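You operate a simulated robot arm through the tools that you are given. There is no shell and no other tool. Be economical: measure what you need, move in short steps, check, and stop when the job is done.

Carry out the task below with a simulated robot arm. There is one attempt and no reset: what you move stays moved.

## Task
Seat the towel rail bar in both brackets, then tighten both thumbscrews.

Only the result counts: the job must be done as asked and must still hold three seconds after the hand-in. Knocking over, shifting, dropping, spilling or breaking anything else fails it. Flat cloth is picked up by pressing the open fingertips on it (5 to 10 N) and closing them slowly along it; thin cloth reads only 2 to 8 mm in the jaws.

## Robot
A 7-joint arm with a two-finger parallel gripper on a trunk, on a base that drives. Base frame: it is fixed to the floor where the robot stands at the start and does not move with it; the origin is under the middle of the robot, x ahead of it, y to its left, z up. Readings come in mm, degrees, newtons and seconds.
Its first joint turns from -166.0 to 166.0 degrees. Places, roughly: black thumbscrew [-600, 600, 900]; rail brackets [-300, 600, 900]; white thumbscrew [0, 600, 900]. Payload 3.43 kg.
Tool frame: the origin (TCP) lies between the finger pads and is the grasp point; the fingertips stand 34 mm ahead of it; z points along the fingers, y is the line along which they close. The gripper opens to 128 mm. The fingers are 24 mm wide and 12 mm thick; the gripper's body (48 by 130 mm) begins 96 mm behind the TCP.
Orientation is that of the tool frame in the base frame, as a unit quaternion [w, x, y, z]. With the fingers straight down and closing along the base's y, the tool's x points along the base's -x, its y along +y and its z along -z.

## Interface
- The arm moves only by the tool move_arm. Its argument "targets" is a list of rows, each a list of 3 entries, a list of its own where there are three numbers: the shift along the tool's x, y, z in units of 50 mm (1.0 is 50 mm), then the turn, a rotation vector about the tool's x, y, z in units of 5 degrees (1.0 is 5 degrees), then the opening, from 0 (shut) to 1 (fully open). In form: [[[dx, dy, dz], [rx, ry, rz], jaw], ...]. A call has 1 to 8 rows; each row shifts and turns the commanded pose from where the row before left it, along the tool's axes as they then stand. A call with a number of a shift or a turn outside -1 to 1 is refused whole. Each row takes 0.2 s and may step no farther than 50 mm and 8.6 degrees from the row before; otherwise, or with a gripper value out of range, the whole call is refused. A pose out of reach is approached as far as the arm can. The call stops where the force on the tool passes 70 N (or 10 N more than at its start, if that is more) or the arm is blocked; 0.2 s more then pass. The fingers move at their own pace (about 153 mm/s each) and stop on an object; they squeeze with about 31 N. The grip force told is the motor's: it shows also when the fingers shut on nothing. Time passes only in rows, and 0.2 s behind the last, so rows that do not move let the fingers close. The reply holds the time, the measured pose of the TCP, the force on the tool along the base axes, the opening and the grip force, in the units named above and with some noise, with the torque about the TCP (base axes, N m) and any sound that the robot's microphone picked up.
- Cameras (640 x 400 px; columns grow to the right, rows downward): "scene" is now at [133.7, 260, 1321.1]; the picture's right is [0.94, -0.34, -0.01], its down [-0.32, -0.88, -0.36] and it looks along [0.11, 0.34, -0.93] (base axes); focal length 214 px, centre (320, 200). "wrist" rides on the gripper at [76, -11, -160] in the tool frame; the picture's right is [0.15, 0.99, 0.00], its down [-0.88, 0.13, -0.46] and it looks along [-0.45, 0.07, 0.89] (tool axes); focal length 234 px, centre (320, 200). There is no depth. A picture from a camera that has moved, and an enlarged one, comes with that camera's place and axes in the base frame and with its lens. The place of the scene camera against the robot may be out by one fixed shift of up to 12 mm in any direction.
- grab_frame(camera): a new picture of that camera. It takes no simulated time.
- roll_base(legs): drives the robot by 1 to 6 legs, each [ahead, turn to the left] in mm and degrees, along the robot's own axes; the way and the turn of a leg run together, so that a leg with both is an arc; at most 1500 mm and 180 degrees a leg. The arm and the cameras ride along, it lands a little off, and it stops where it bumps. It gives what a move gives.
- pan_tilt(pan, tilt): turns the head with the scene camera to pan (to the left, within 120 degrees either way) and tilt (down, from -29 to 69), counted from straight ahead of the robot. It gives what a move gives.
- inspect(camera, box): a new picture of the part [left, top, right, bottom] of that camera's present view, enlarged. It takes no simulated time.
- close_job(): hands the job in; it is judged then, once.

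Go step by step. Nothing tells you exact positions but the pictures and the camera data: compare them with the known pose of the tool, close in by small moves and look again before you grip or let go. The budget is 120 turns and 78 pictures, counting those below and the enlarged ones. Unless the task says otherwise, let go and move clear before handing in, and close with one line.

The tools are called after ">>>" as a command line: name --argument value ..., lists and objects as JSON in quotes. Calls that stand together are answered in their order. move_arm: Moves the arm, as the interface text tells. Its arguments: {"type":"object","properties":{"targets":{"type":"array","items":{"type":"array"}}},"required":["targets"]} The other tools are called the same way: roll_base (legs) drives the base; pan_tilt (pan, tilt) turns the head that bears the scene camera; grab_frame (camera) takes a picture; inspect (camera, box) takes an enlarged picture of a part of a camera's view; close_job () hands the job in.

At the start:

```text
clock: 0.0
position: [-216.4, 316.9, 1184.5]
tool_rot: [-0.001, 0.001, 1.0, 0.0]
ft_force: [0.2, 0.4, 0.6]
moment: [0.01, -0.02, -0.02]
gripper_width: 127.9
grasp_force: 0.0
robot x, y, heading: [3.5, -19.8, -0.0]
head pan, tilt: [70.0, 68.8]
```

scene: 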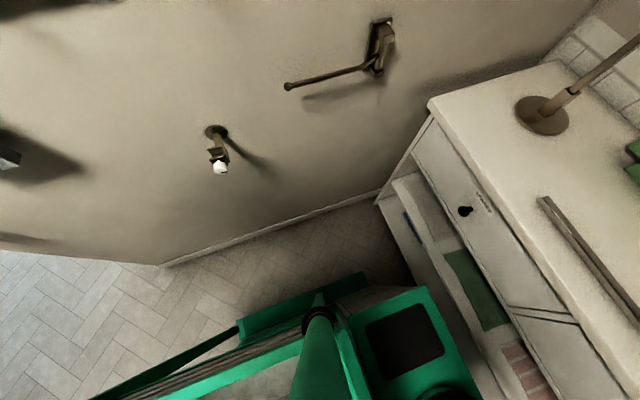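
wrist: 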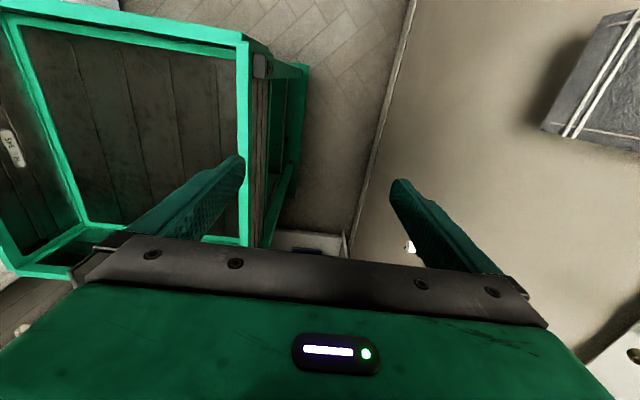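

The view shows a wall with one bracket with a white screw, a hook-like arm, and a cabinet to the right. I'll look around with the head to find both brackets and the bar.

>>> pan_tilt --pan 110 --tilt 40

>>> grab_frame --camera "scene"

>>> pan_tilt --pan 40 --tilt 40

>>> grab_frame --camera "scene"

```text
clock: 1.1
position: [-231.0, 317.0, 1180.8]
tool_rot: [0.006, 0.001, 1.0, 0.0]
ft_force: [-0.6, 0.0, -0.4]
moment: [-0.03, 0.0, 0.03]
gripper_width: 128.1
grasp_force: 0.1
robot x, y, heading: [1.1, -16.6, -0.0]
head pan, tilt: [110.0, 40.0]
```

```text
75 pictures are left
camera scene: at [86.1, 287.4, 1357.8], right [0.94, 0.34, -0.01], down [0.21, -0.6, -0.77], along [-0.27, 0.72, -0.64], focal length 214 px, centre (320, 200)
```

scene: 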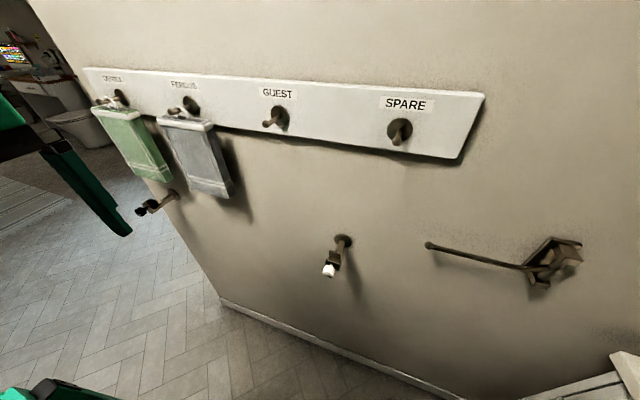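

```text
clock: 2.5
position: [-231.9, 316.3, 1180.3]
tool_rot: [0.006, 0.001, 1.0, 0.0]
ft_force: [0.6, -0.5, 0.7]
moment: [0.03, 0.04, 0.01]
gripper_width: 128.0
grasp_force: 0.0
robot x, y, heading: [-0.3, -18.3, 0.3]
head pan, tilt: [40.0, 40.0]
```

```text
74 pictures are left
camera scene: at [180.1, 262.2, 1356.6], right [0.64, -0.77, -0.01], down [-0.5, -0.41, -0.76], along [0.58, 0.49, -0.65], focal length 214 px, centre (320, 200)
```

scene: 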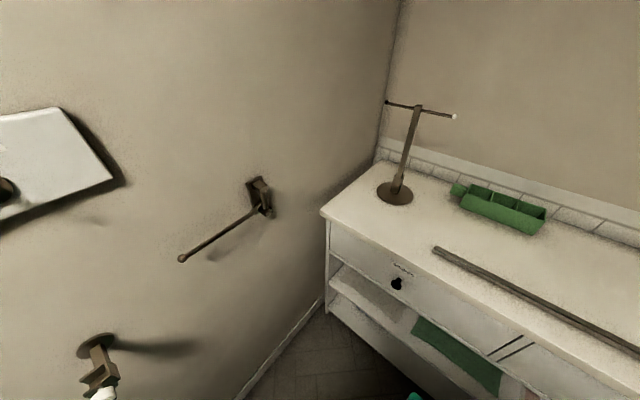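

The bar lies on the counter at right; the brackets stick out of the wall. I'll look closer at each.

>>> pan_tilt --pan 5 --tilt 50

>>> grab_frame --camera "scene"

>>> pan_tilt --pan 110 --tilt 45

>>> inspect --camera "scene" --box '[280, 180, 400, 260]'

>>> inspect --camera "scene" --box '[110, 140, 230, 215]'

```text
clock: 3.5
position: [-231.4, 317.0, 1181.0]
tool_rot: [0.006, 0.0, 1.0, 0.001]
ft_force: [0.2, -0.4, -0.3]
moment: [-0.03, -0.02, -0.01]
gripper_width: 128.1
grasp_force: 0.2
robot x, y, heading: [0.3, -20.4, -0.3]
head pan, tilt: [5.0, 50.0]
```

```text
73 pictures are left
camera scene: at [191.6, 214.3, 1342.2], right [0.09, -1.0, 0.0], down [-0.77, -0.07, -0.63], along [0.63, 0.06, -0.77], focal length 214 px, centre (320, 200)
```

scene: 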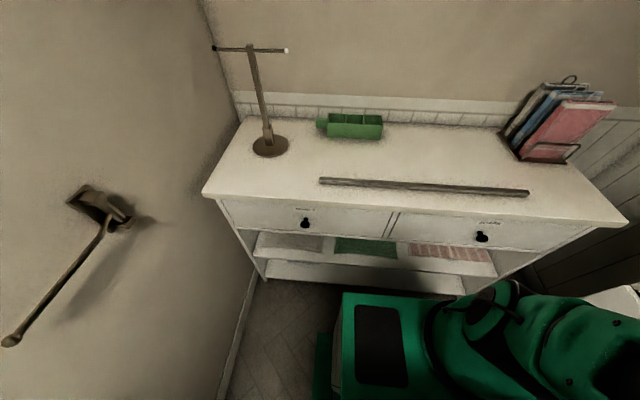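

```text
clock: 5.3
position: [-231.7, 316.0, 1181.9]
tool_rot: [0.005, 0.001, 1.0, 0.001]
ft_force: [0.0, -0.5, 0.3]
moment: [-0.01, 0.0, 0.02]
gripper_width: 128.2
grasp_force: 0.0
robot x, y, heading: [0.6, -19.7, -0.1]
head pan, tilt: [110.0, 45.0]
```

```text
5.00 times, centred on (340, 220) of scene
camera zoom: at [87.2, 283.9, 1350.5], right [0.94, 0.34, -0.01], down [0.23, -0.66, -0.71], along [-0.25, 0.66, -0.7], focal length 1072 px, centre (220, 100)
```

zoom: 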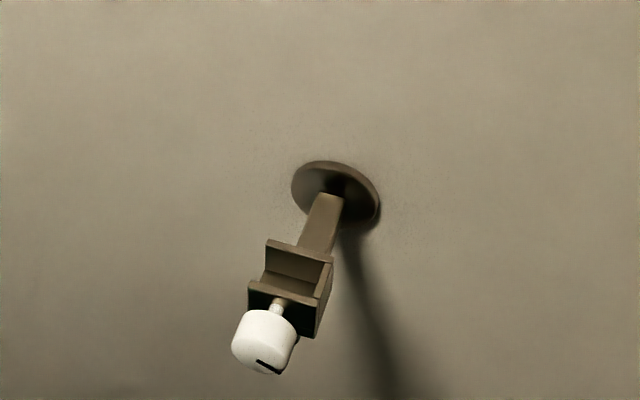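

```text
5.33 times, centred on (170, 178) of scene
camera zoom: at [87.2, 283.9, 1350.5], right [0.94, 0.34, -0.01], down [0.23, -0.66, -0.71], along [-0.25, 0.66, -0.7], focal length 1144 px, centre (1120, 320)
```

zoom: 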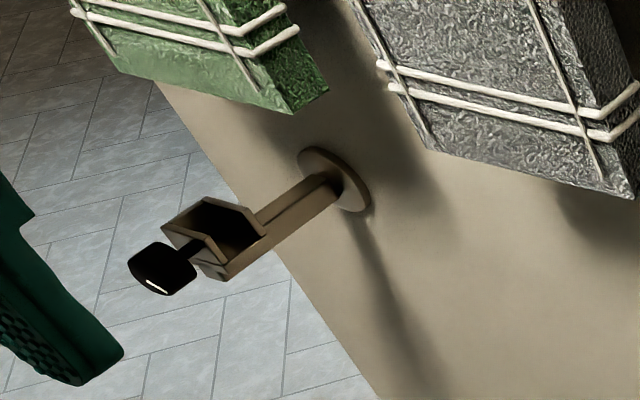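

The brackets are U-channels open at the top, with screws facing the robot at about y=560. A grey towel hangs just above the rail line, so I need the bar's cross-section and ends before planning the grip.

>>> pan_tilt --pan 0 --tilt 45

>>> inspect --camera "scene" --box '[280, 140, 440, 240]'

>>> inspect --camera "scene" --box '[420, 160, 580, 260]'

>>> inspect --camera "wrist" --box '[320, 0, 640, 200]'

```text
clock: 7.2
position: [-230.4, 315.9, 1181.6]
tool_rot: [0.006, 0.002, 1.0, 0.002]
ft_force: [0.1, -0.3, 0.5]
moment: [0.05, -0.03, -0.01]
gripper_width: 128.0
grasp_force: 0.1
robot x, y, heading: [-0.5, -17.7, -0.0]
head pan, tilt: [0.0, 45.0]
```

```text
4.00 times, centred on (360, 190) of scene
camera zoom: at [196.3, 207.5, 1349.1], right [0.0, -1.0, 0.0], down [-0.72, 0.0, -0.7], along [0.7, 0.0, -0.72], focal length 858 px, centre (160, 240)
```

zoom: 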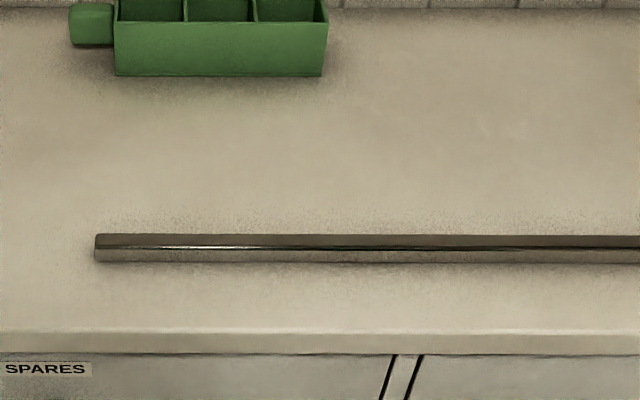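

```text
4.00 times, centred on (500, 210) of scene
camera zoom: at [196.3, 207.5, 1349.1], right [0.0, -1.0, 0.0], down [-0.72, 0.0, -0.7], along [0.7, 0.0, -0.72], focal length 858 px, centre (-400, 160)
```

zoom: 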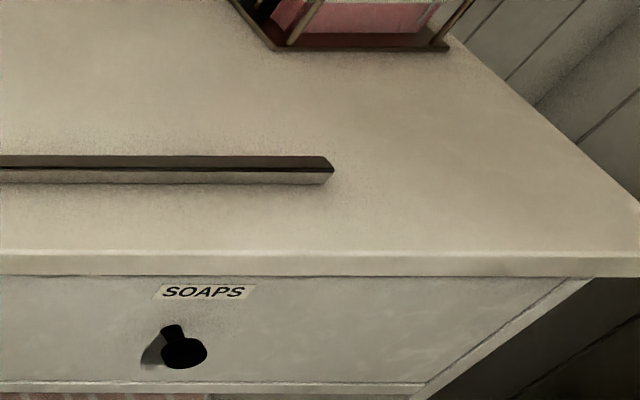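

```text
2.00 times, centred on (480, 100) of wrist
camera zoom: at [-308.2, 304.0, 1339.4], right [-0.14, 0.99, 0.0], down [0.88, 0.13, 0.47], along [0.46, 0.07, -0.88], focal length 468 px, centre (0, 400)
```

zoom: 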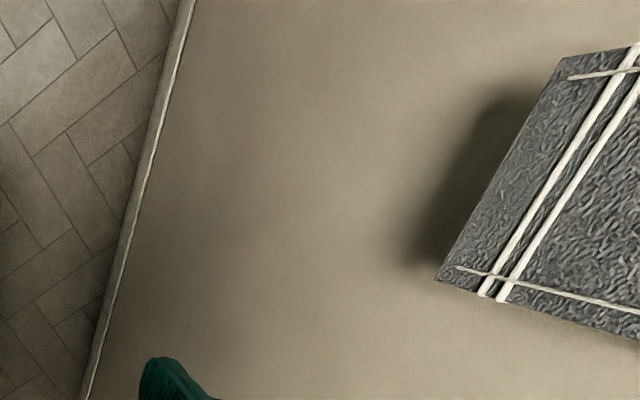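

The bar is square, about 16 mm, roughly 626 mm long, at x≈660, y −368…258. Next I look at the robot itself, to see what the arm could hit when swinging round.

>>> pan_tilt --pan -110 --tilt 35

>>> grab_frame --camera "scene"

>>> pan_tilt --pan 120 --tilt 10

>>> grab_frame --camera "scene"

```text
clock: 9.1
position: [-232.0, 314.7, 1182.0]
tool_rot: [0.005, -0.001, 1.0, 0.0]
ft_force: [-0.1, 0.6, 0.1]
moment: [0.0, 0.02, 0.04]
gripper_width: 127.9
grasp_force: 0.0
robot x, y, heading: [1.1, -21.2, 0.2]
head pan, tilt: [-110.0, 35.0]
```

```text
67 pictures are left
camera scene: at [150.3, 129.1, 1359.0], right [-0.91, -0.41, 0.01], down [-0.27, 0.57, -0.78], along [0.31, -0.71, -0.63], focal length 214 px, centre (320, 200)
```

scene: 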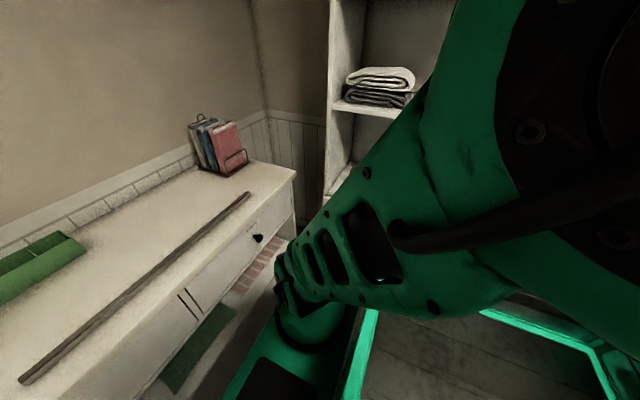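

```text
clock: 12.3
position: [-229.7, 316.7, 1179.6]
tool_rot: [0.007, 0.0, 1.0, 0.001]
ft_force: [-1.0, -0.7, -0.3]
moment: [-0.01, 0.03, -0.03]
gripper_width: 128.0
grasp_force: 0.1
robot x, y, heading: [0.3, -17.3, -0.2]
head pan, tilt: [120.0, 10.0]
```

```text
66 pictures are left
camera scene: at [69.2, 288.0, 1405.7], right [0.87, 0.5, -0.01], down [0.07, -0.15, -0.99], along [-0.49, 0.85, -0.17], focal length 214 px, centre (320, 200)
```

scene: 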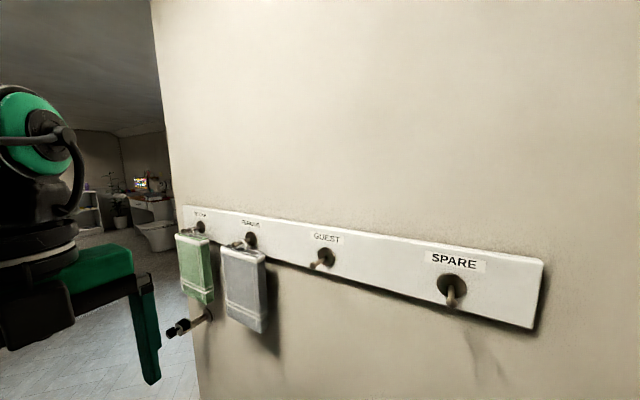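

The head mast sits between the arm and the counter, so instead of swinging the arm I'll turn the whole base right by 110°, bringing the hand in front of the counter at a safe height.

>>> roll_base --legs '[[0, -55], [0, -55]]'

>>> grab_frame --camera "wrist"

>>> pan_tilt --pan 100 --tilt 45

>>> grab_frame --camera "scene"

```text
clock: 18.2
position: [394.2, 91.2, 1180.4]
tool_rot: [0.004, 0.816, 0.578, -0.004]
ft_force: [0.1, 0.0, 0.5]
moment: [0.03, -0.01, 0.06]
gripper_width: 128.0
grasp_force: 0.1
robot x, y, heading: [14.4, -19.4, -109.4]
head pan, tilt: [120.0, 10.0]
```

```text
65 pictures are left
camera wrist: at [408.3, 168.1, 1339.4], right [0.98, -0.19, 0.0], down [-0.17, -0.87, 0.47], along [-0.09, -0.46, -0.88], focal length 234 px, centre (320, 200)
```

wrist: 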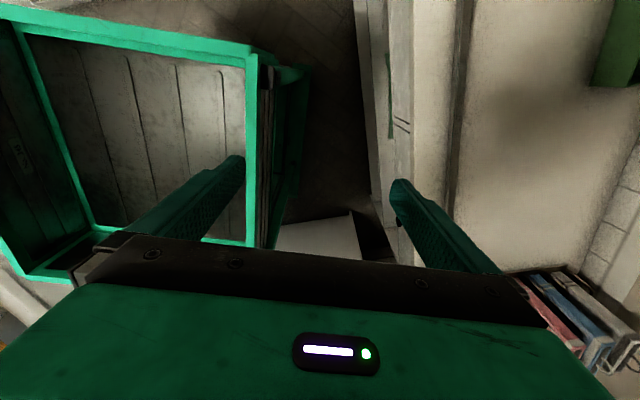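

```text
clock: 19.2
position: [397.8, 105.6, 1177.2]
tool_rot: [0.008, 0.816, 0.578, -0.009]
ft_force: [-0.1, -0.1, 0.4]
moment: [0.0, -0.02, -0.02]
gripper_width: 128.1
grasp_force: 0.0
robot x, y, heading: [11.0, -21.6, -108.9]
head pan, tilt: [100.0, 45.0]
```

```text
64 pictures are left
camera scene: at [285.7, -221.1, 1350.4], right [-0.16, -0.99, -0.01], down [-0.69, 0.12, -0.71], along [0.7, -0.1, -0.7], focal length 214 px, centre (320, 200)
```

scene: 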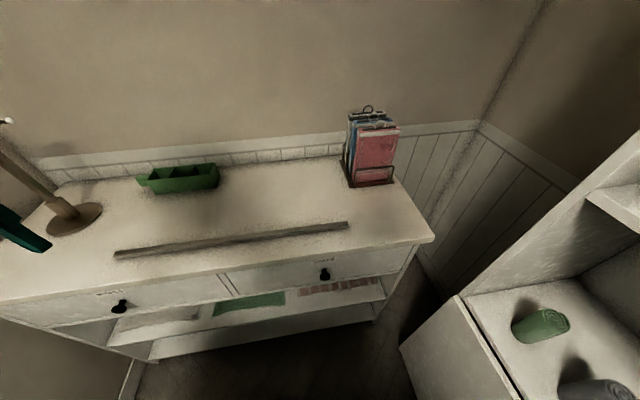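

The hand is now by the counter with a clear path. I'll square the hand to the bar and move over it at height.

>>> move_arm --targets '[[[0, 0, 0], [0, 0, -0.97], 1], [[0, 0, 0], [0, 0, -0.97], 1], [[0, 0, 0], [0, 0, -0.97], 1], [[0, 0, 0], [0, 0, -0.97], 1], [[-0.7, 0.7, 0], [0, 0, 0], 1], [[-0.7, 0.7, 0], [0, 0, 0], 1], [[-0.7, 0.7, 0], [0, 0, 0], 1], [[-0.7, 0.7, 0], [0, 0, 0], 1]]'

>>> move_arm --targets '[[[-0.7, 0.7, 0], [0, 0, 0], 1], [[-0.7, 0.7, 0], [0, 0, 0], 1], [[-0.5, 0.7, 0.4], [0, 0, 0], 1], [[-0.2, 0.4, 0.8], [0, 0, 0], 1], [[0, 0, 0], [0, 0, 0], 1]]'

>>> grab_frame --camera "wrist"

```text
clock: 21.1
position: [532.3, -33.3, 1179.0]
tool_rot: [0.006, 0.705, 0.709, -0.009]
ft_force: [-0.1, -0.1, 0.0]
moment: [-0.05, -0.08, 0.02]
gripper_width: 127.9
grasp_force: 0.0
robot x, y, heading: [14.1, -18.4, -109.2]
head pan, tilt: [100.0, 45.0]
```

```text
clock: 22.4
position: [592.9, -27.9, 1134.5]
tool_rot: [0.021, 0.668, 0.744, -0.007]
ft_force: [-0.3, -0.2, -0.6]
moment: [0.02, 0.02, 0.04]
gripper_width: 128.1
grasp_force: 0.1
out of reach, approached as far as the arm can: row 2, 3
robot x, y, heading: [12.8, -18.0, -109.0]
head pan, tilt: [100.0, 45.0]
stopped in row 5: the arm was blocked; the commanded pose is now the measured one
```

```text
63 pictures are left
camera wrist: at [570.0, 51.1, 1290.4], right [0.97, 0.25, 0.01], down [0.21, -0.84, 0.49], along [0.14, -0.47, -0.87], focal length 234 px, centre (320, 200)
```

wrist: 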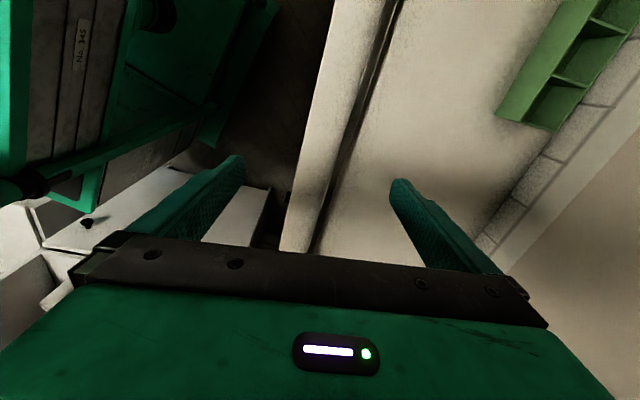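

The arm got blocked, probably against the head mast as it swings toward it. I'll back the hand off a bit, turn the base further right, and come back in.

>>> move_arm --targets '[[[0.3, -0.8, -0.4], [0, 0, 0], 1], [[0.3, -0.8, -0.4], [0, 0, 0], 1], [[0, 0, 0], [0, 0, 0], 1]]'

>>> roll_base --legs '[[0, -38]]'

>>> pan_tilt --pan 120 --tilt 45

>>> grab_frame --camera "scene"

```text
clock: 23.2
position: [522.4, -16.6, 1164.5]
tool_rot: [0.014, 0.674, 0.739, -0.01]
ft_force: [0.4, -0.2, -0.1]
moment: [0.01, 0.01, 0.02]
gripper_width: 128.0
grasp_force: 0.1
robot x, y, heading: [14.6, -20.1, -109.3]
head pan, tilt: [100.0, 45.0]
```

```text
clock: 25.6
position: [416.1, -331.2, 1165.9]
tool_rot: [0.01, 0.876, 0.482, -0.014]
ft_force: [-0.2, -0.5, 0.9]
moment: [0.0, 0.02, -0.02]
gripper_width: 127.8
grasp_force: 0.0
robot x, y, heading: [10.3, -21.4, -147.0]
head pan, tilt: [100.0, 45.0]
```

```text
clock: 26.5
position: [426.7, -322.2, 1161.1]
tool_rot: [0.01, 0.876, 0.482, -0.021]
ft_force: [-0.1, -0.5, -0.1]
moment: [0.0, 0.0, -0.02]
gripper_width: 128.0
grasp_force: 0.0
robot x, y, heading: [16.4, -22.6, -147.2]
head pan, tilt: [120.0, 45.0]
```

```text
62 pictures are left
camera scene: at [129.1, -325.4, 1350.7], right [-0.46, -0.89, -0.01], down [-0.62, 0.33, -0.71], along [0.64, -0.32, -0.7], focal length 214 px, centre (320, 200)
```

scene: 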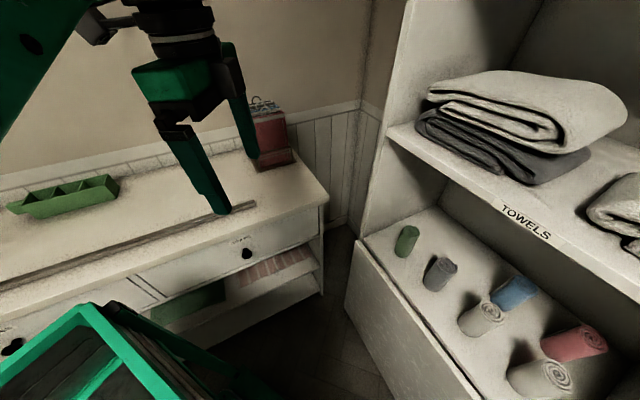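

The hand now has more room. I'll square up to the bar again while moving above the gripping point near (660, −150).

>>> move_arm --targets '[[[0.77, 0.29, 0], [0, 0, -0.92], 1], [[0.74, 0.35, 0], [0, 0, -0.92], 1], [[0.71, 0.41, 0], [0, 0, -0.92], 1], [[0.68, 0.47, 0], [0, 0, -0.92], 1], [[0.64, 0.52, 0], [0, 0, -0.92], 1], [[0.59, 0.57, 0], [0, 0, -0.92], 1], [[0.55, 0.62, 0], [0, 0, -0.92], 1], [[0, 0, 0], [0, 0, 0], 1]]'

>>> grab_frame --camera "wrist"

```text
clock: 28.5
position: [523.6, -174.2, 1127.8]
tool_rot: [0.019, 0.715, 0.698, -0.007]
ft_force: [-0.1, 0.0, -0.9]
moment: [-0.06, 0.0, 0.02]
gripper_width: 128.1
grasp_force: 0.0
out of reach, approached as far as the arm can: row 3, 4, 5, 6, 7
robot x, y, heading: [16.5, -24.7, -147.2]
head pan, tilt: [120.0, 45.0]
stopped in row 8: the arm was blocked; the commanded pose is now the measured one
```

```text
61 pictures are left
camera wrist: at [511.0, -92.9, 1284.4], right [0.99, 0.12, 0.01], down [0.1, -0.87, 0.49], along [0.07, -0.49, -0.87], focal length 234 px, centre (320, 200)
```

wrist: 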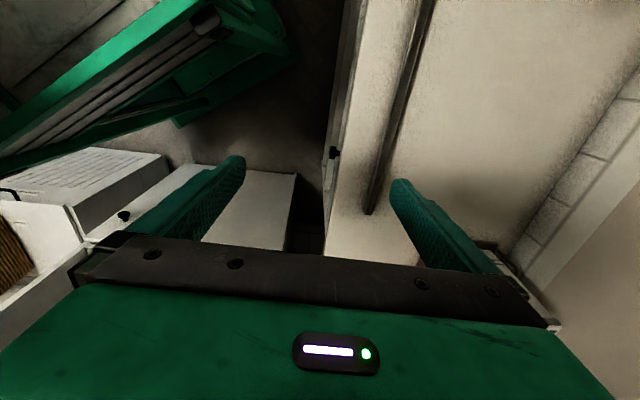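

The wrist seems to be at its yaw limit in this direction. I'll turn the hand the other way round by 180° (camera to the other side), which also suits the placing at the wall.

>>> move_arm --targets '[[[0, 0, -0.3], [0, 0, 1], 1], [[0, 0, -0.3], [0, 0, 1], 1], [[0, 0, 0], [0, 0, 1], 1], [[0, 0, 0], [0, 0, 1], 1], [[0, 0, 0], [0, 0, 1], 1], [[0, 0, 0], [0, 0, 1], 1], [[0, 0, 0], [0, 0, 1], 1], [[0, 0, 0], [0, 0, 1], 1]]'

>>> move_arm --targets '[[[0, 0, 0], [0, 0, 1], 1], [[0, 0, 0], [0, 0, 1], 1], [[0, 0, 0], [0, 0, 1], 1], [[0, 0, 0], [0, 0, 1], 1], [[0, 0, 0], [0, 0, 1], 1], [[0, 0, 0], [0, 0, 1], 1], [[0, 0, 0], [0, 0, 1], 1], [[0, 0, 0], [0, 0, 1], 1]]'

>>> move_arm --targets '[[[0, 0, 0], [0, 0, 1], 1], [[0, 0, 0], [0, 0, 1], 1], [[0, 0, 0], [0, 0, 1], 1], [[0, 0, 0], [0, 0, 1], 1], [[0, 0, 0], [0, 0, 1], 1], [[0, 0, 0], [0, 0, 1], 1], [[0, 0, 0], [0, 0, 1], 1], [[0, 0, 0], [0, 0, 1], 1]]'

>>> move_arm --targets '[[[0, 0, 0], [0, 0, 1], 1], [[0, 0, 0], [0, 0, 1], 1], [[0, 0, 0], [0, 0, 1], 1], [[0, 0, 0], [0, 0, 1], 1], [[0, 0, 0], [0, 0, 1], 1], [[0, 0, 0], [0, 0, 1], 1], [[0, 0, 0], [0, 0, 1], 1], [[0, 0, 0], [0, 0, 1], 1]]'

```text
clock: 30.3
position: [511.6, -144.1, 1147.9]
tool_rot: [0.023, 0.909, 0.416, -0.005]
ft_force: [0.4, 0.4, -0.2]
moment: [-0.03, 0.0, 0.02]
gripper_width: 128.3
grasp_force: 0.0
out of reach, approached as far as the arm can: row 1, 2
robot x, y, heading: [12.0, -22.6, -146.9]
head pan, tilt: [120.0, 45.0]
```

```text
clock: 32.1
position: [511.2, -144.4, 1152.0]
tool_rot: [0.022, 0.997, 0.079, 0.005]
ft_force: [-0.6, -0.1, -0.2]
moment: [-0.03, -0.03, 0.0]
gripper_width: 128.0
grasp_force: 0.1
robot x, y, heading: [13.3, -23.7, -146.7]
head pan, tilt: [120.0, 45.0]
```

```text
clock: 34.1
position: [502.1, -162.2, 1158.4]
tool_rot: [0.017, 0.972, -0.233, 0.022]
ft_force: [0.1, 0.1, 0.0]
moment: [-0.04, -0.01, 0.01]
gripper_width: 127.7
grasp_force: 0.0
out of reach, approached as far as the arm can: row 3, 7, 8
robot x, y, heading: [11.7, -23.4, -147.2]
head pan, tilt: [120.0, 45.0]
stopped in row 8: the arm was blocked; the commanded pose is now the measured one
```

```text
clock: 35.9
position: [463.2, -153.5, 1114.7]
tool_rot: [0.016, 0.821, -0.571, 0.022]
ft_force: [0.2, 0.2, -0.2]
moment: [-0.04, -0.02, 0.0]
gripper_width: 127.7
grasp_force: 0.1
out of reach, approached as far as the arm can: row 1, 2, 3, 4, 5, 6, 7, 8
robot x, y, heading: [9.5, -22.6, -147.0]
head pan, tilt: [120.0, 45.0]
```

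Yaw is nearly right but the arm reports limits at this height. I'll try moving out and down toward the bar.

>>> move_arm --targets '[[[0.3, -0.8, 0.4], [0, 0, 0], 1], [[0.3, -0.8, 0.4], [0, 0, 0], 1], [[0.3, -0.8, 0.4], [0, 0, 0], 1], [[0, 0, 0], [0, 0, 0], 1]]'

>>> grab_frame --camera "scene"

```text
clock: 36.7
position: [489.2, -142.6, 1183.6]
tool_rot: [-0.048, 0.84, -0.53, 0.109]
ft_force: [0.9, 0.1, 0.1]
moment: [0.01, 0.02, 0.01]
gripper_width: 128.2
grasp_force: 0.1
out of reach, approached as far as the arm can: row 1, 2, 3
robot x, y, heading: [13.6, -21.9, -147.5]
head pan, tilt: [120.0, 45.0]
stopped in row 4: the arm was blocked; the commanded pose is now the measured one
```

```text
60 pictures are left
camera scene: at [119.2, -319.9, 1352.9], right [-0.45, -0.89, -0.01], down [-0.62, 0.32, -0.72], along [0.64, -0.32, -0.7], focal length 214 px, centre (320, 200)
```

scene: 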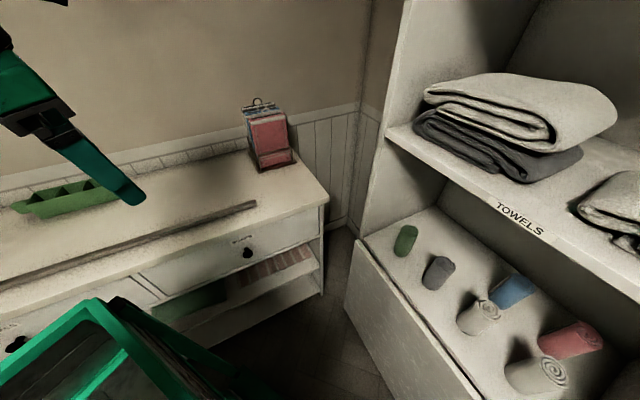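

The solver wanders here; I need to see how the arm is folded. I'll look at it with the head.

>>> pan_tilt --pan -115 --tilt 5

>>> grab_frame --camera "scene"

>>> pan_tilt --pan 120 --tilt 0

>>> grab_frame --camera "scene"

```text
clock: 40.1
position: [489.7, -148.8, 1176.1]
tool_rot: [-0.046, 0.839, -0.532, 0.106]
ft_force: [0.4, -0.3, -0.1]
moment: [0.01, 0.02, 0.03]
gripper_width: 128.2
grasp_force: 0.1
robot x, y, heading: [14.0, -25.4, -147.1]
head pan, tilt: [-115.0, 5.0]
```

```text
59 pictures are left
camera scene: at [31.7, -195.6, 1414.2], right [0.99, 0.14, 0.02], down [0.03, -0.08, -1.0], along [-0.14, 0.99, -0.08], focal length 214 px, centre (320, 200)
```

scene: 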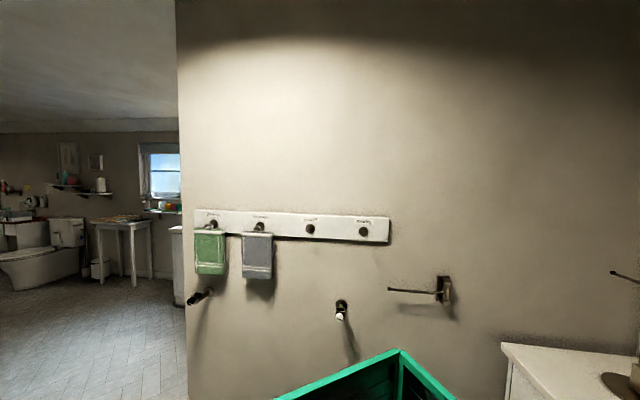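

```text
clock: 43.4
position: [490.8, -150.8, 1174.0]
tool_rot: [-0.045, 0.839, -0.533, 0.104]
ft_force: [-0.3, 0.7, -0.4]
moment: [-0.01, -0.01, -0.02]
gripper_width: 128.3
grasp_force: 0.2
robot x, y, heading: [13.9, -22.9, -147.4]
head pan, tilt: [120.0, 0.0]
```

```text
58 pictures are left
camera scene: at [124.4, -330.5, 1422.6], right [-0.45, -0.89, -0.02], down [0.02, 0.01, -1.0], along [0.89, -0.46, 0.01], focal length 214 px, centre (320, 200)
```

scene: 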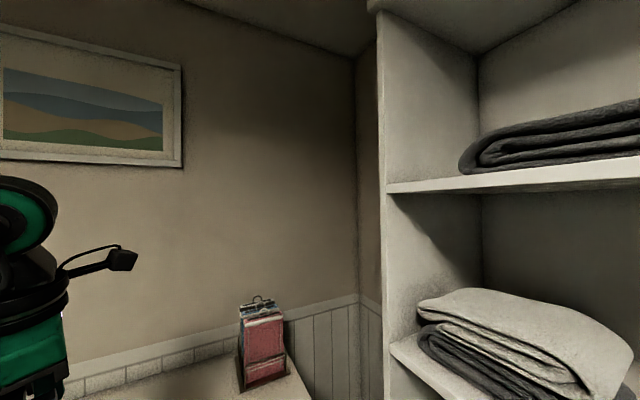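

I worked out the geometry: the arm's shoulder appears to sit about 290 mm ahead of the robot's middle, and the head mast blocks one way round. So I must unwind the arm the other way and face the work. First, I check the free room there.

>>> pan_tilt --pan 20 --tilt 30

>>> grab_frame --camera "scene"

>>> pan_tilt --pan -65 --tilt 30

>>> grab_frame --camera "scene"

```text
clock: 45.1
position: [491.6, -152.6, 1171.7]
tool_rot: [-0.045, 0.838, -0.534, 0.103]
ft_force: [0.4, 0.0, -0.1]
moment: [0.01, 0.05, 0.02]
gripper_width: 128.1
grasp_force: 0.1
robot x, y, heading: [10.7, -23.0, -147.0]
head pan, tilt: [20.0, 30.0]
```

```text
57 pictures are left
camera scene: at [-9.0, -362.4, 1371.0], right [-0.8, 0.6, -0.01], down [0.32, 0.41, -0.86], along [-0.51, -0.69, -0.52], focal length 214 px, centre (320, 200)
```

scene: 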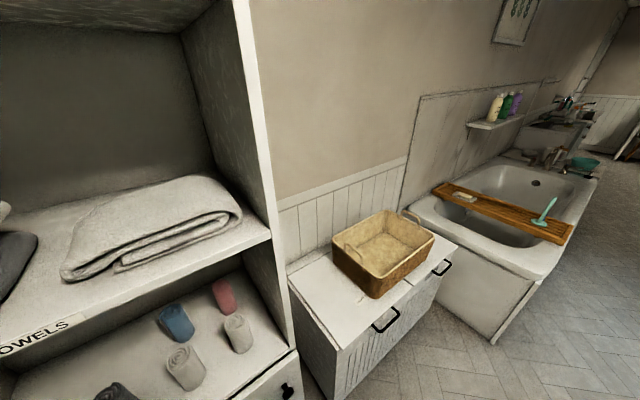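

```text
clock: 46.7
position: [490.5, -153.0, 1172.5]
tool_rot: [-0.045, 0.838, -0.534, 0.102]
ft_force: [-1.1, 0.5, 0.3]
moment: [0.0, -0.02, 0.0]
gripper_width: 128.0
grasp_force: 0.1
robot x, y, heading: [11.5, -21.8, -147.0]
head pan, tilt: [-65.0, 30.0]
```

```text
56 pictures are left
camera scene: at [-31.1, -242.9, 1371.5], right [0.53, 0.85, 0.02], down [0.44, -0.26, -0.86], along [-0.72, 0.46, -0.51], focal length 214 px, centre (320, 200)
```

scene: 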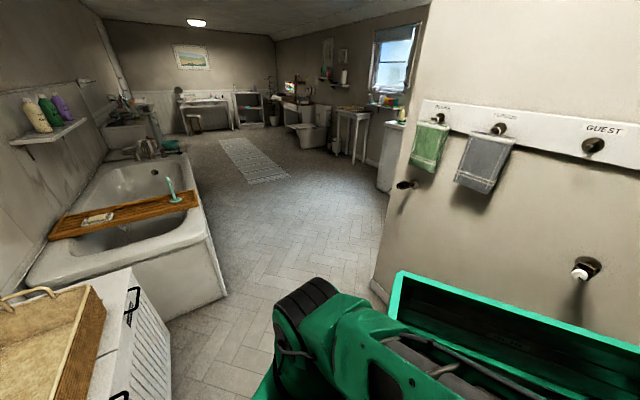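

I see a finned joint at the front of the robot, likely the shoulder. One more look straight down at the arm to confirm where it is mounted.

>>> pan_tilt --pan -110 --tilt 62

>>> grab_frame --camera "scene"

```text
clock: 47.9
position: [491.2, -153.1, 1171.3]
tool_rot: [-0.045, 0.838, -0.534, 0.102]
ft_force: [-0.5, 0.1, -0.2]
moment: [-0.02, -0.02, -0.01]
gripper_width: 128.0
grasp_force: 0.0
robot x, y, heading: [12.5, -20.9, -147.0]
head pan, tilt: [-110.0, 62.0]
```

```text
55 pictures are left
camera scene: at [32.1, -228.1, 1328.5], right [0.97, 0.23, 0.02], down [0.21, -0.86, -0.47], along [-0.09, 0.47, -0.88], focal length 214 px, centre (320, 200)
```

scene: 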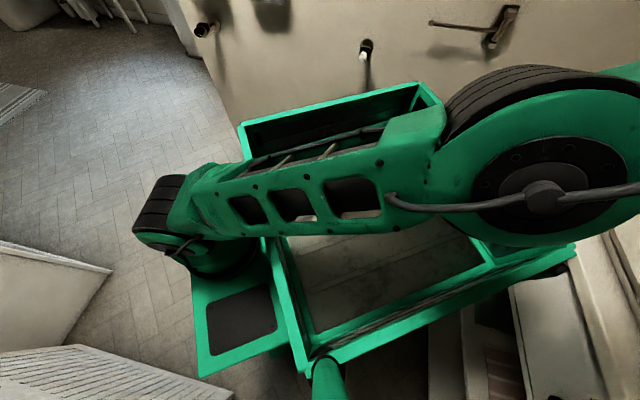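

Confirmed: the shoulder is at the robot's front and the arm is stretched backward to its limit. I'll pull in, straighten the hand, and test sweeping the arm counter‑clockwise (away from the mast).

>>> move_arm --targets '[[[-0.3, 0.6, 0], [-0.7, -0.47, 0], 1], [[-0.3, 0.6, 0], [-0.7, -0.47, 0], 1], [[-0.3, 0.6, 0], [-0.7, -0.47, 0], 1], [[-0.8, -0.38, 0], [0, 0, -0.8], 1], [[-0.8, -0.38, 0], [0, 0, -0.8], 1], [[-0.8, -0.38, 0], [0, 0, -0.8], 1], [[-0.8, -0.38, 0], [0, 0, -0.8], 1], [[-0.8, -0.38, 0], [0, 0, -0.8], 1]]'

```text
clock: 49.7
position: [364.1, 55.0, 1104.6]
tool_rot: [-0.003, 0.91, -0.414, -0.007]
ft_force: [0.3, -0.3, 0.0]
moment: [-0.04, 0.01, 0.03]
gripper_width: 127.9
grasp_force: 0.1
out of reach, approached as far as the arm can: row 4, 5, 6, 7, 8
robot x, y, heading: [12.3, -24.7, -147.1]
head pan, tilt: [-110.0, 62.0]
```

It moved on; rel. azimuth is now ~168°. Continuing the sweep to see if the limit allows passing behind.

>>> move_arm --targets '[[[-0.8, -0.38, -0.2], [0, 0, -0.8], 1], [[-0.8, -0.38, -0.2], [0, 0, -0.8], 1], [[-0.8, -0.38, -0.2], [0, 0, -0.8], 1], [[-0.8, -0.38, 0], [0, 0, -0.8], 1], [[-0.8, -0.38, 0], [0, 0, -0.8], 1]]'

>>> grab_frame --camera "scene"

```text
clock: 50.9
position: [282.4, 186.7, 1114.8]
tool_rot: [-0.018, 0.975, -0.221, 0.002]
ft_force: [1.2, 0.5, -0.2]
moment: [0.0, -0.03, 0.01]
gripper_width: 128.2
grasp_force: 0.1
out of reach, approached as far as the arm can: row 1, 2, 3, 4, 5
robot x, y, heading: [12.1, -20.3, -147.2]
head pan, tilt: [-110.0, 62.0]
```

```text
54 pictures are left
camera scene: at [42.6, -225.6, 1328.7], right [0.97, 0.22, 0.01], down [0.2, -0.86, -0.47], along [-0.1, 0.46, -0.88], focal length 214 px, centre (320, 200)
```

scene: 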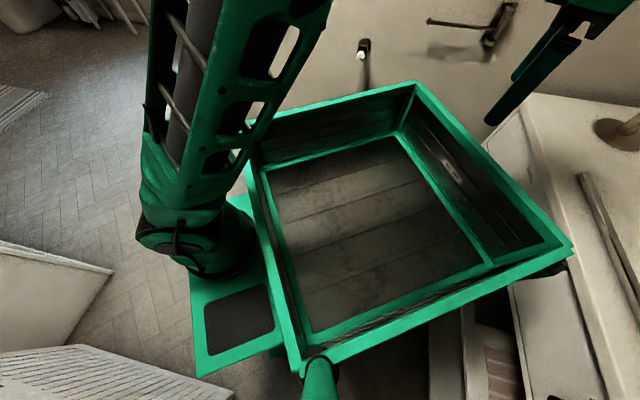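

The elbow has swung over and the hand passed the rear. I'll keep sweeping in this direction.

>>> move_arm --targets '[[[-0.8, -0.3, -0.2], [0, 0, -0.8], 1], [[-0.8, -0.3, -0.2], [0, 0, -0.8], 1], [[-0.8, -0.3, -0.2], [0, 0, -0.8], 1], [[-0.8, -0.3, 0], [0, 0, -0.8], 1], [[-0.8, -0.3, 0], [0, 0, -0.8], 1], [[-0.8, -0.3, 0], [0, 0, -0.8], 1]]'

>>> grab_frame --camera "scene"

```text
clock: 52.3
position: [121.0, 267.7, 1148.4]
tool_rot: [-0.017, 1.0, -0.011, 0.005]
ft_force: [0.7, -0.1, 0.2]
moment: [0.04, -0.01, 0.02]
gripper_width: 128.0
grasp_force: 0.0
out of reach, approached as far as the arm can: row 1, 2, 3, 4, 6
robot x, y, heading: [13.7, -23.0, -146.8]
head pan, tilt: [-110.0, 62.0]
```

```text
53 pictures are left
camera scene: at [42.6, -225.4, 1328.7], right [0.97, 0.22, 0.01], down [0.2, -0.86, -0.47], along [-0.1, 0.46, -0.88], focal length 214 px, centre (320, 200)
```

scene: 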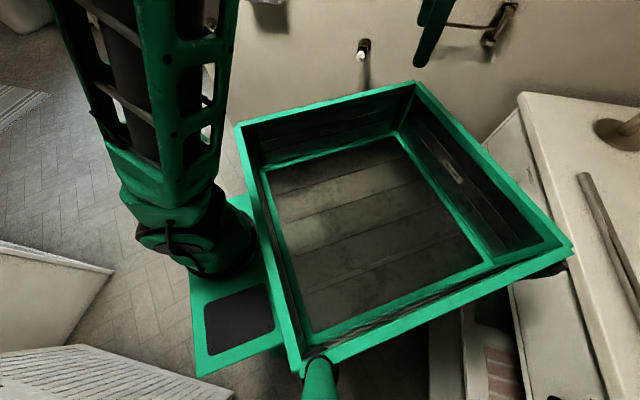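

The arm is now on the usable side. I'll turn the base so that it faces between wall and counter (heading ≈ +80°), where the bar is at a comfortable reach on the robot's right.

>>> roll_base --legs '[[0, -67], [0, -67]]'

>>> pan_tilt --pan -80 --tilt 40

>>> grab_frame --camera "scene"

```text
clock: 59.2
position: [141.8, -303.6, 1147.3]
tool_rot: [0.003, -0.381, 0.924, -0.019]
ft_force: [0.7, -1.0, -0.2]
moment: [-0.02, 0.02, 0.01]
gripper_width: 128.0
grasp_force: 0.1
robot x, y, heading: [-2.4, -25.9, 79.6]
head pan, tilt: [-110.0, 62.0]
```

```text
clock: 60.2
position: [110.8, -315.9, 1141.6]
tool_rot: [0.004, -0.355, 0.935, -0.016]
ft_force: [0.3, 0.5, -0.9]
moment: [-0.01, 0.01, 0.0]
gripper_width: 127.9
grasp_force: 0.1
robot x, y, heading: [1.1, -25.2, 79.7]
head pan, tilt: [-80.0, 40.0]
```

```text
52 pictures are left
camera scene: at [-120.9, 116.0, 1357.2], right [-0.01, -1.0, 0.01], down [-0.65, -0.01, -0.76], along [0.76, -0.01, -0.65], focal length 214 px, centre (320, 200)
```

scene: 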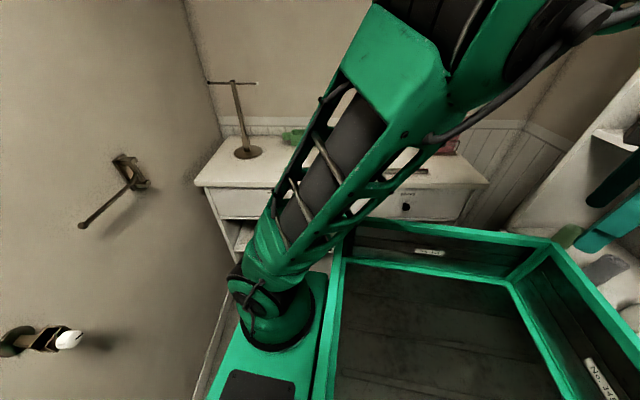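

The hand is at (111, −316) behind the crate. I'll sweep it counter‑clockwise to the bar in an arc, keeping the hand square to end with the fingers closing along x.

>>> move_arm --targets '[[[-0.52, -0.64, 0], [0, 0, -0.69], 1], [[-0.52, -0.64, 0], [0, 0, -0.69], 1], [[-0.52, -0.64, 0], [0, 0, -0.69], 1], [[-0.52, -0.64, 0], [0, 0, -0.69], 1], [[-0.52, -0.64, 0], [0, 0, -0.69], 1], [[-0.52, -0.64, 0], [0, 0, -0.69], 1], [[-0.52, -0.64, 0], [0, 0, -0.69], 1]]'

>>> move_arm --targets '[[[-0.52, -0.64, 0], [0, 0, -0.69], 1], [[-0.52, -0.64, 0], [0, 0, -0.69], 1], [[-0.52, -0.64, 0], [0, 0, -0.69], 1], [[-0.52, -0.64, 0], [0, 0, -0.69], 1], [[-0.52, -0.64, 0], [0, 0, -0.69], 1], [[-0.52, -0.64, 0], [0, 0, -0.69], 1], [[0, 0, 0], [0, 0, 0], 1]]'

>>> grab_frame --camera "wrist"

```text
clock: 61.8
position: [283.5, -227.2, 1147.4]
tool_rot: [0.003, -0.565, 0.825, -0.015]
ft_force: [-0.3, 0.2, -1.2]
moment: [0.04, -0.03, 0.01]
gripper_width: 127.8
grasp_force: 0.1
out of reach, approached as far as the arm can: row 1, 2, 3, 4, 5, 6, 7
robot x, y, heading: [-1.7, -25.8, 79.9]
head pan, tilt: [-80.0, 40.0]
```

```text
clock: 63.4
position: [392.7, -85.6, 1193.9]
tool_rot: [0.001, -0.705, 0.709, -0.017]
ft_force: [-0.2, 0.2, -0.4]
moment: [0.0, -0.02, 0.01]
gripper_width: 128.3
grasp_force: 0.1
out of reach, approached as far as the arm can: row 1, 2, 3, 4, 5, 6
robot x, y, heading: [-1.5, -20.4, 79.8]
head pan, tilt: [-80.0, 40.0]
```

```text
51 pictures are left
camera wrist: at [400.3, -158.5, 1355.7], right [-0.99, -0.14, -0.02], down [-0.14, 0.89, 0.43], along [-0.04, 0.43, -0.9], focal length 234 px, centre (320, 200)
```

wrist: 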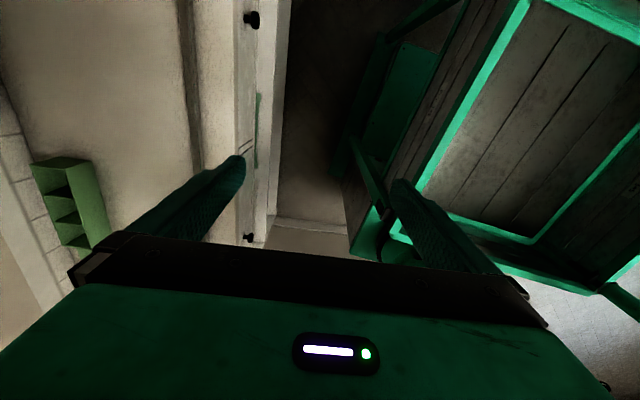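

The hand is square and at (393, −86). Next I try moving out toward the bar and down, in small steps.

>>> move_arm --targets '[[[0, -0.8, 0.4], [0, 0, 0], 1], [[0, -0.8, 0.4], [0, 0, 0], 1], [[0, -0.8, 0.4], [0, 0, 0], 1], [[0, 0, 0], [0, 0, 0], 1]]'

>>> grab_frame --camera "scene"

```text
clock: 64.4
position: [394.5, -78.7, 1188.8]
tool_rot: [0.0, -0.705, 0.71, -0.015]
ft_force: [-0.6, -0.2, 0.5]
moment: [0.02, 0.01, 0.03]
gripper_width: 128.1
grasp_force: 0.1
out of reach, approached as far as the arm can: row 1, 2, 3
robot x, y, heading: [-4.0, -25.1, 79.8]
head pan, tilt: [-80.0, 40.0]
```

```text
50 pictures are left
camera scene: at [-120.9, 116.2, 1357.2], right [0.0, -1.0, 0.01], down [-0.64, -0.01, -0.76], along [0.76, -0.01, -0.64], focal length 214 px, centre (320, 200)
```

scene: 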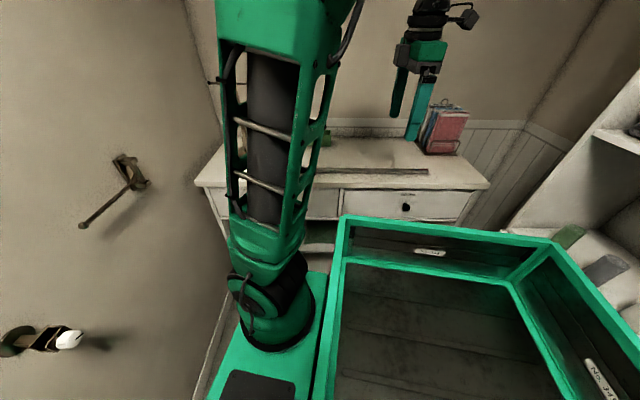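

Since yaw joint looks saturated (the elbow has been compensating), the wrist wants the opposite yaw. I'll rotate the hand back the other way by 180°.

>>> move_arm --targets '[[[0, 0, 0], [0, 0, -1], 1], [[0, 0, 0], [0, 0, -1], 1], [[0, 0, 0], [0, 0, -1], 1], [[0, 0, 0], [0, 0, -1], 1], [[0, 0, 0], [0, 0, -1], 1], [[0, 0, 0], [0, 0, -1], 1], [[0, 0, 0], [0, 0, -1], 1], [[0, 0, 0], [0, 0, -1], 1]]'

>>> move_arm --targets '[[[0, 0, 0], [0, 0, -1], 1], [[0, 0, 0], [0, 0, -1], 1], [[0, 0, 0], [0, 0, -1], 1], [[0, 0, 0], [0, 0, -1], 1], [[0, 0, 0], [0, 0, -1], 1], [[0, 0, 0], [0, 0, -1], 1], [[0, 0, 0], [0, 0, -1], 1], [[0, 0, 0], [0, 0, -1], 1]]'

>>> move_arm --targets '[[[0, 0, 0], [0, 0, -1], 1], [[0, 0, 0], [0, 0, -1], 1], [[0, 0, 0], [0, 0, -1], 1], [[0, 0, 0], [0, 0, -1], 1], [[0, 0, 0], [0, 0, -1], 1], [[0, 0, 0], [0, 0, -1], 1], [[0, 0, 0], [0, 0, -1], 1], [[0, 0, 0], [0, 0, -1], 1]]'

>>> move_arm --targets '[[[0, 0, 0], [0, 0, -1], 1], [[0, 0, 0], [0, 0, -1], 1], [[0, 0, 0], [0, 0, -1], 1], [[0, 0, 0], [0, 0, -1], 1], [[0, 0, 0], [0, 0, -1], 1], [[0, 0, 0], [0, 0, -1], 1], [[0, 0, 0], [0, 0, -1], 1], [[0, 0, 0], [0, 0, -1], 1]]'

```text
clock: 66.2
position: [392.3, -80.4, 1189.1]
tool_rot: [0.006, 0.905, -0.426, 0.013]
ft_force: [-0.2, -0.6, 0.2]
moment: [-0.02, 0.01, 0.01]
gripper_width: 128.0
grasp_force: 0.0
robot x, y, heading: [0.7, -23.6, 79.6]
head pan, tilt: [-80.0, 40.0]
```

```text
clock: 68.0
position: [394.3, -77.2, 1191.2]
tool_rot: [0.01, 0.996, -0.09, 0.011]
ft_force: [-0.2, 0.1, 1.5]
moment: [0.03, 0.01, -0.01]
gripper_width: 128.0
grasp_force: 0.0
robot x, y, heading: [1.2, -21.3, 79.8]
head pan, tilt: [-80.0, 40.0]
```

```text
clock: 69.8
position: [393.7, -78.7, 1191.5]
tool_rot: [0.014, 0.967, 0.256, 0.006]
ft_force: [-0.4, 0.2, 0.4]
moment: [0.01, -0.01, -0.02]
gripper_width: 128.1
grasp_force: 0.1
robot x, y, heading: [-0.2, -26.5, 79.3]
head pan, tilt: [-80.0, 40.0]
```

```text
clock: 71.6
position: [393.7, -80.1, 1192.3]
tool_rot: [0.015, 0.821, 0.57, 0.001]
ft_force: [0.8, -0.1, 0.0]
moment: [-0.02, -0.02, 0.0]
gripper_width: 127.9
grasp_force: 0.0
robot x, y, heading: [3.8, -20.7, 79.9]
head pan, tilt: [-80.0, 40.0]
```

That cleared the limit. Finishing the yaw and moving out over the bar.

>>> move_arm --targets '[[[0, 0, 0.2], [0, 0, -0.82], 1], [[0, 0, 0.2], [0, 0, -0.82], 1], [[0, 0, 0.2], [0, 0, -0.82], 1], [[0, 0, 0.2], [0, 0, -0.82], 1], [[0, 0, 0.2], [0, 0, -0.82], 1], [[-0.2, 0.9, 0.2], [0, 0, 0], 1], [[-0.2, 0.9, 0.2], [0, 0, 0], 1], [[-0.2, 0.9, 0.2], [0, 0, 0], 1]]'

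>>> move_arm --targets '[[[-0.2, 0.9, 0.2], [0, 0, 0], 1], [[-0.2, 0.9, 0.2], [0, 0, 0], 1], [[0, 0, 0], [0, 0, 0], 1]]'

>>> grab_frame --camera "wrist"

```text
clock: 73.4
position: [532.6, -109.9, 1110.4]
tool_rot: [0.016, 0.707, 0.707, 0.0]
ft_force: [-0.9, 0.8, 1.8]
moment: [-0.01, -0.05, 0.01]
gripper_width: 128.2
grasp_force: 0.0
robot x, y, heading: [-0.4, -21.5, 79.8]
head pan, tilt: [-80.0, 40.0]
```

```text
clock: 74.2
position: [616.4, -134.3, 1092.6]
tool_rot: [0.017, 0.709, 0.705, -0.001]
ft_force: [0.3, -0.4, 0.0]
moment: [-0.02, -0.03, 0.01]
gripper_width: 128.0
grasp_force: 0.1
robot x, y, heading: [-2.2, -19.1, 79.3]
head pan, tilt: [-80.0, 40.0]
```

```text
49 pictures are left
camera wrist: at [603.8, -55.1, 1251.0], right [0.99, 0.14, 0.02], down [0.12, -0.87, 0.48], along [0.08, -0.47, -0.88], focal length 234 px, centre (320, 200)
```

wrist: 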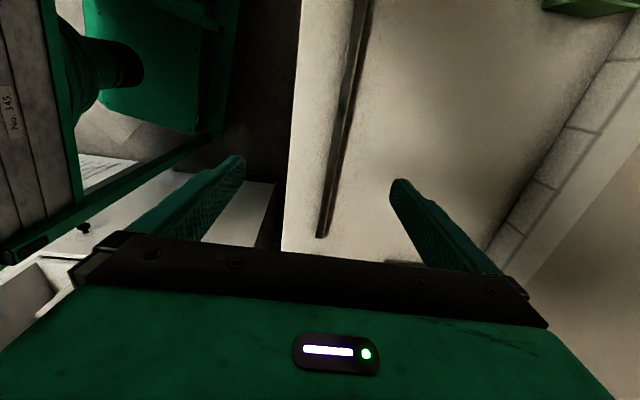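

The bar is directly below-right. I correct the small tilt, move above the grip point and lower to get a second view for its height.

>>> move_arm --targets '[[[-0.35, 0.4, 0.6], [0.28, 0.28, 0], 1], [[-0.35, 0.4, 0.6], [0, 0, 0], 1], [[0, 0, 0.6], [0, 0, 0], 1], [[0, 0, 0], [0, 0, 0], 1]]'

>>> grab_frame --camera "wrist"

```text
clock: 75.2
position: [658.8, -162.8, 997.6]
tool_rot: [-0.001, 0.707, 0.708, 0.001]
ft_force: [-0.3, -0.3, 0.0]
moment: [0.0, -0.02, -0.01]
gripper_width: 128.0
grasp_force: 0.0
out of reach, approached as far as the arm can: row 1
robot x, y, heading: [-0.9, -20.4, 79.5]
head pan, tilt: [-80.0, 40.0]
```

```text
48 pictures are left
camera wrist: at [648.0, -86.7, 1158.1], right [0.99, 0.15, 0.0], down [0.13, -0.88, 0.45], along [0.07, -0.45, -0.89], focal length 234 px, centre (320, 200)
```

wrist: 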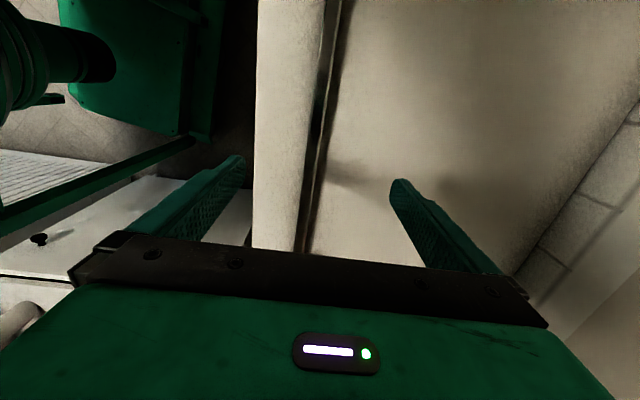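

Two views agree: bar axis at x≈655, z≈868 (counter ≈860). I'll lower around it to just above the counter.

>>> move_arm --targets '[[[0.24, -0.08, 0.6], [0, 0, 0], 1], [[0, 0, 0.6], [0, 0, 0], 1], [[0, 0, 0.5], [0, 0, 0], 1], [[0, 0, 0], [0, 0, 0], 1]]'

>>> grab_frame --camera "wrist"

```text
clock: 76.2
position: [651.3, -153.4, 917.9]
tool_rot: [-0.002, 0.707, 0.707, -0.001]
ft_force: [-0.6, 0.3, 0.8]
moment: [-0.04, -0.03, -0.01]
gripper_width: 128.1
grasp_force: 0.1
robot x, y, heading: [1.1, -24.1, 79.8]
head pan, tilt: [-80.0, 40.0]
```

```text
47 pictures are left
camera wrist: at [640.6, -77.7, 1077.4], right [0.99, 0.15, 0.0], down [0.13, -0.88, 0.45], along [0.06, -0.45, -0.89], focal length 234 px, centre (320, 200)
```

wrist: 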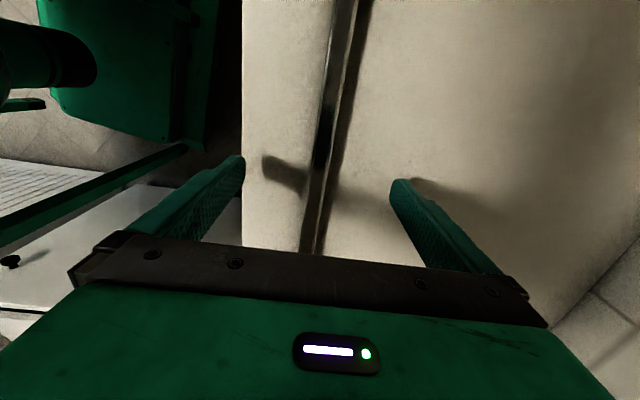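

The bar is centred between the fingertips. Lowering the last ~20 mm with force watched.

>>> move_arm --targets '[[[0, 0, 0.25], [0, 0, 0], 1], [[0, 0, 0.1], [0, 0, 0], 1], [[0, 0, 0], [0, 0, 0], 1]]'

```text
clock: 77.0
position: [652.1, -150.7, 897.5]
tool_rot: [-0.003, 0.707, 0.707, 0.0]
ft_force: [0.3, 0.6, 0.4]
moment: [0.03, -0.02, 0.0]
gripper_width: 127.8
grasp_force: 0.0
robot x, y, heading: [2.5, -20.7, 79.8]
head pan, tilt: [-80.0, 40.0]
```

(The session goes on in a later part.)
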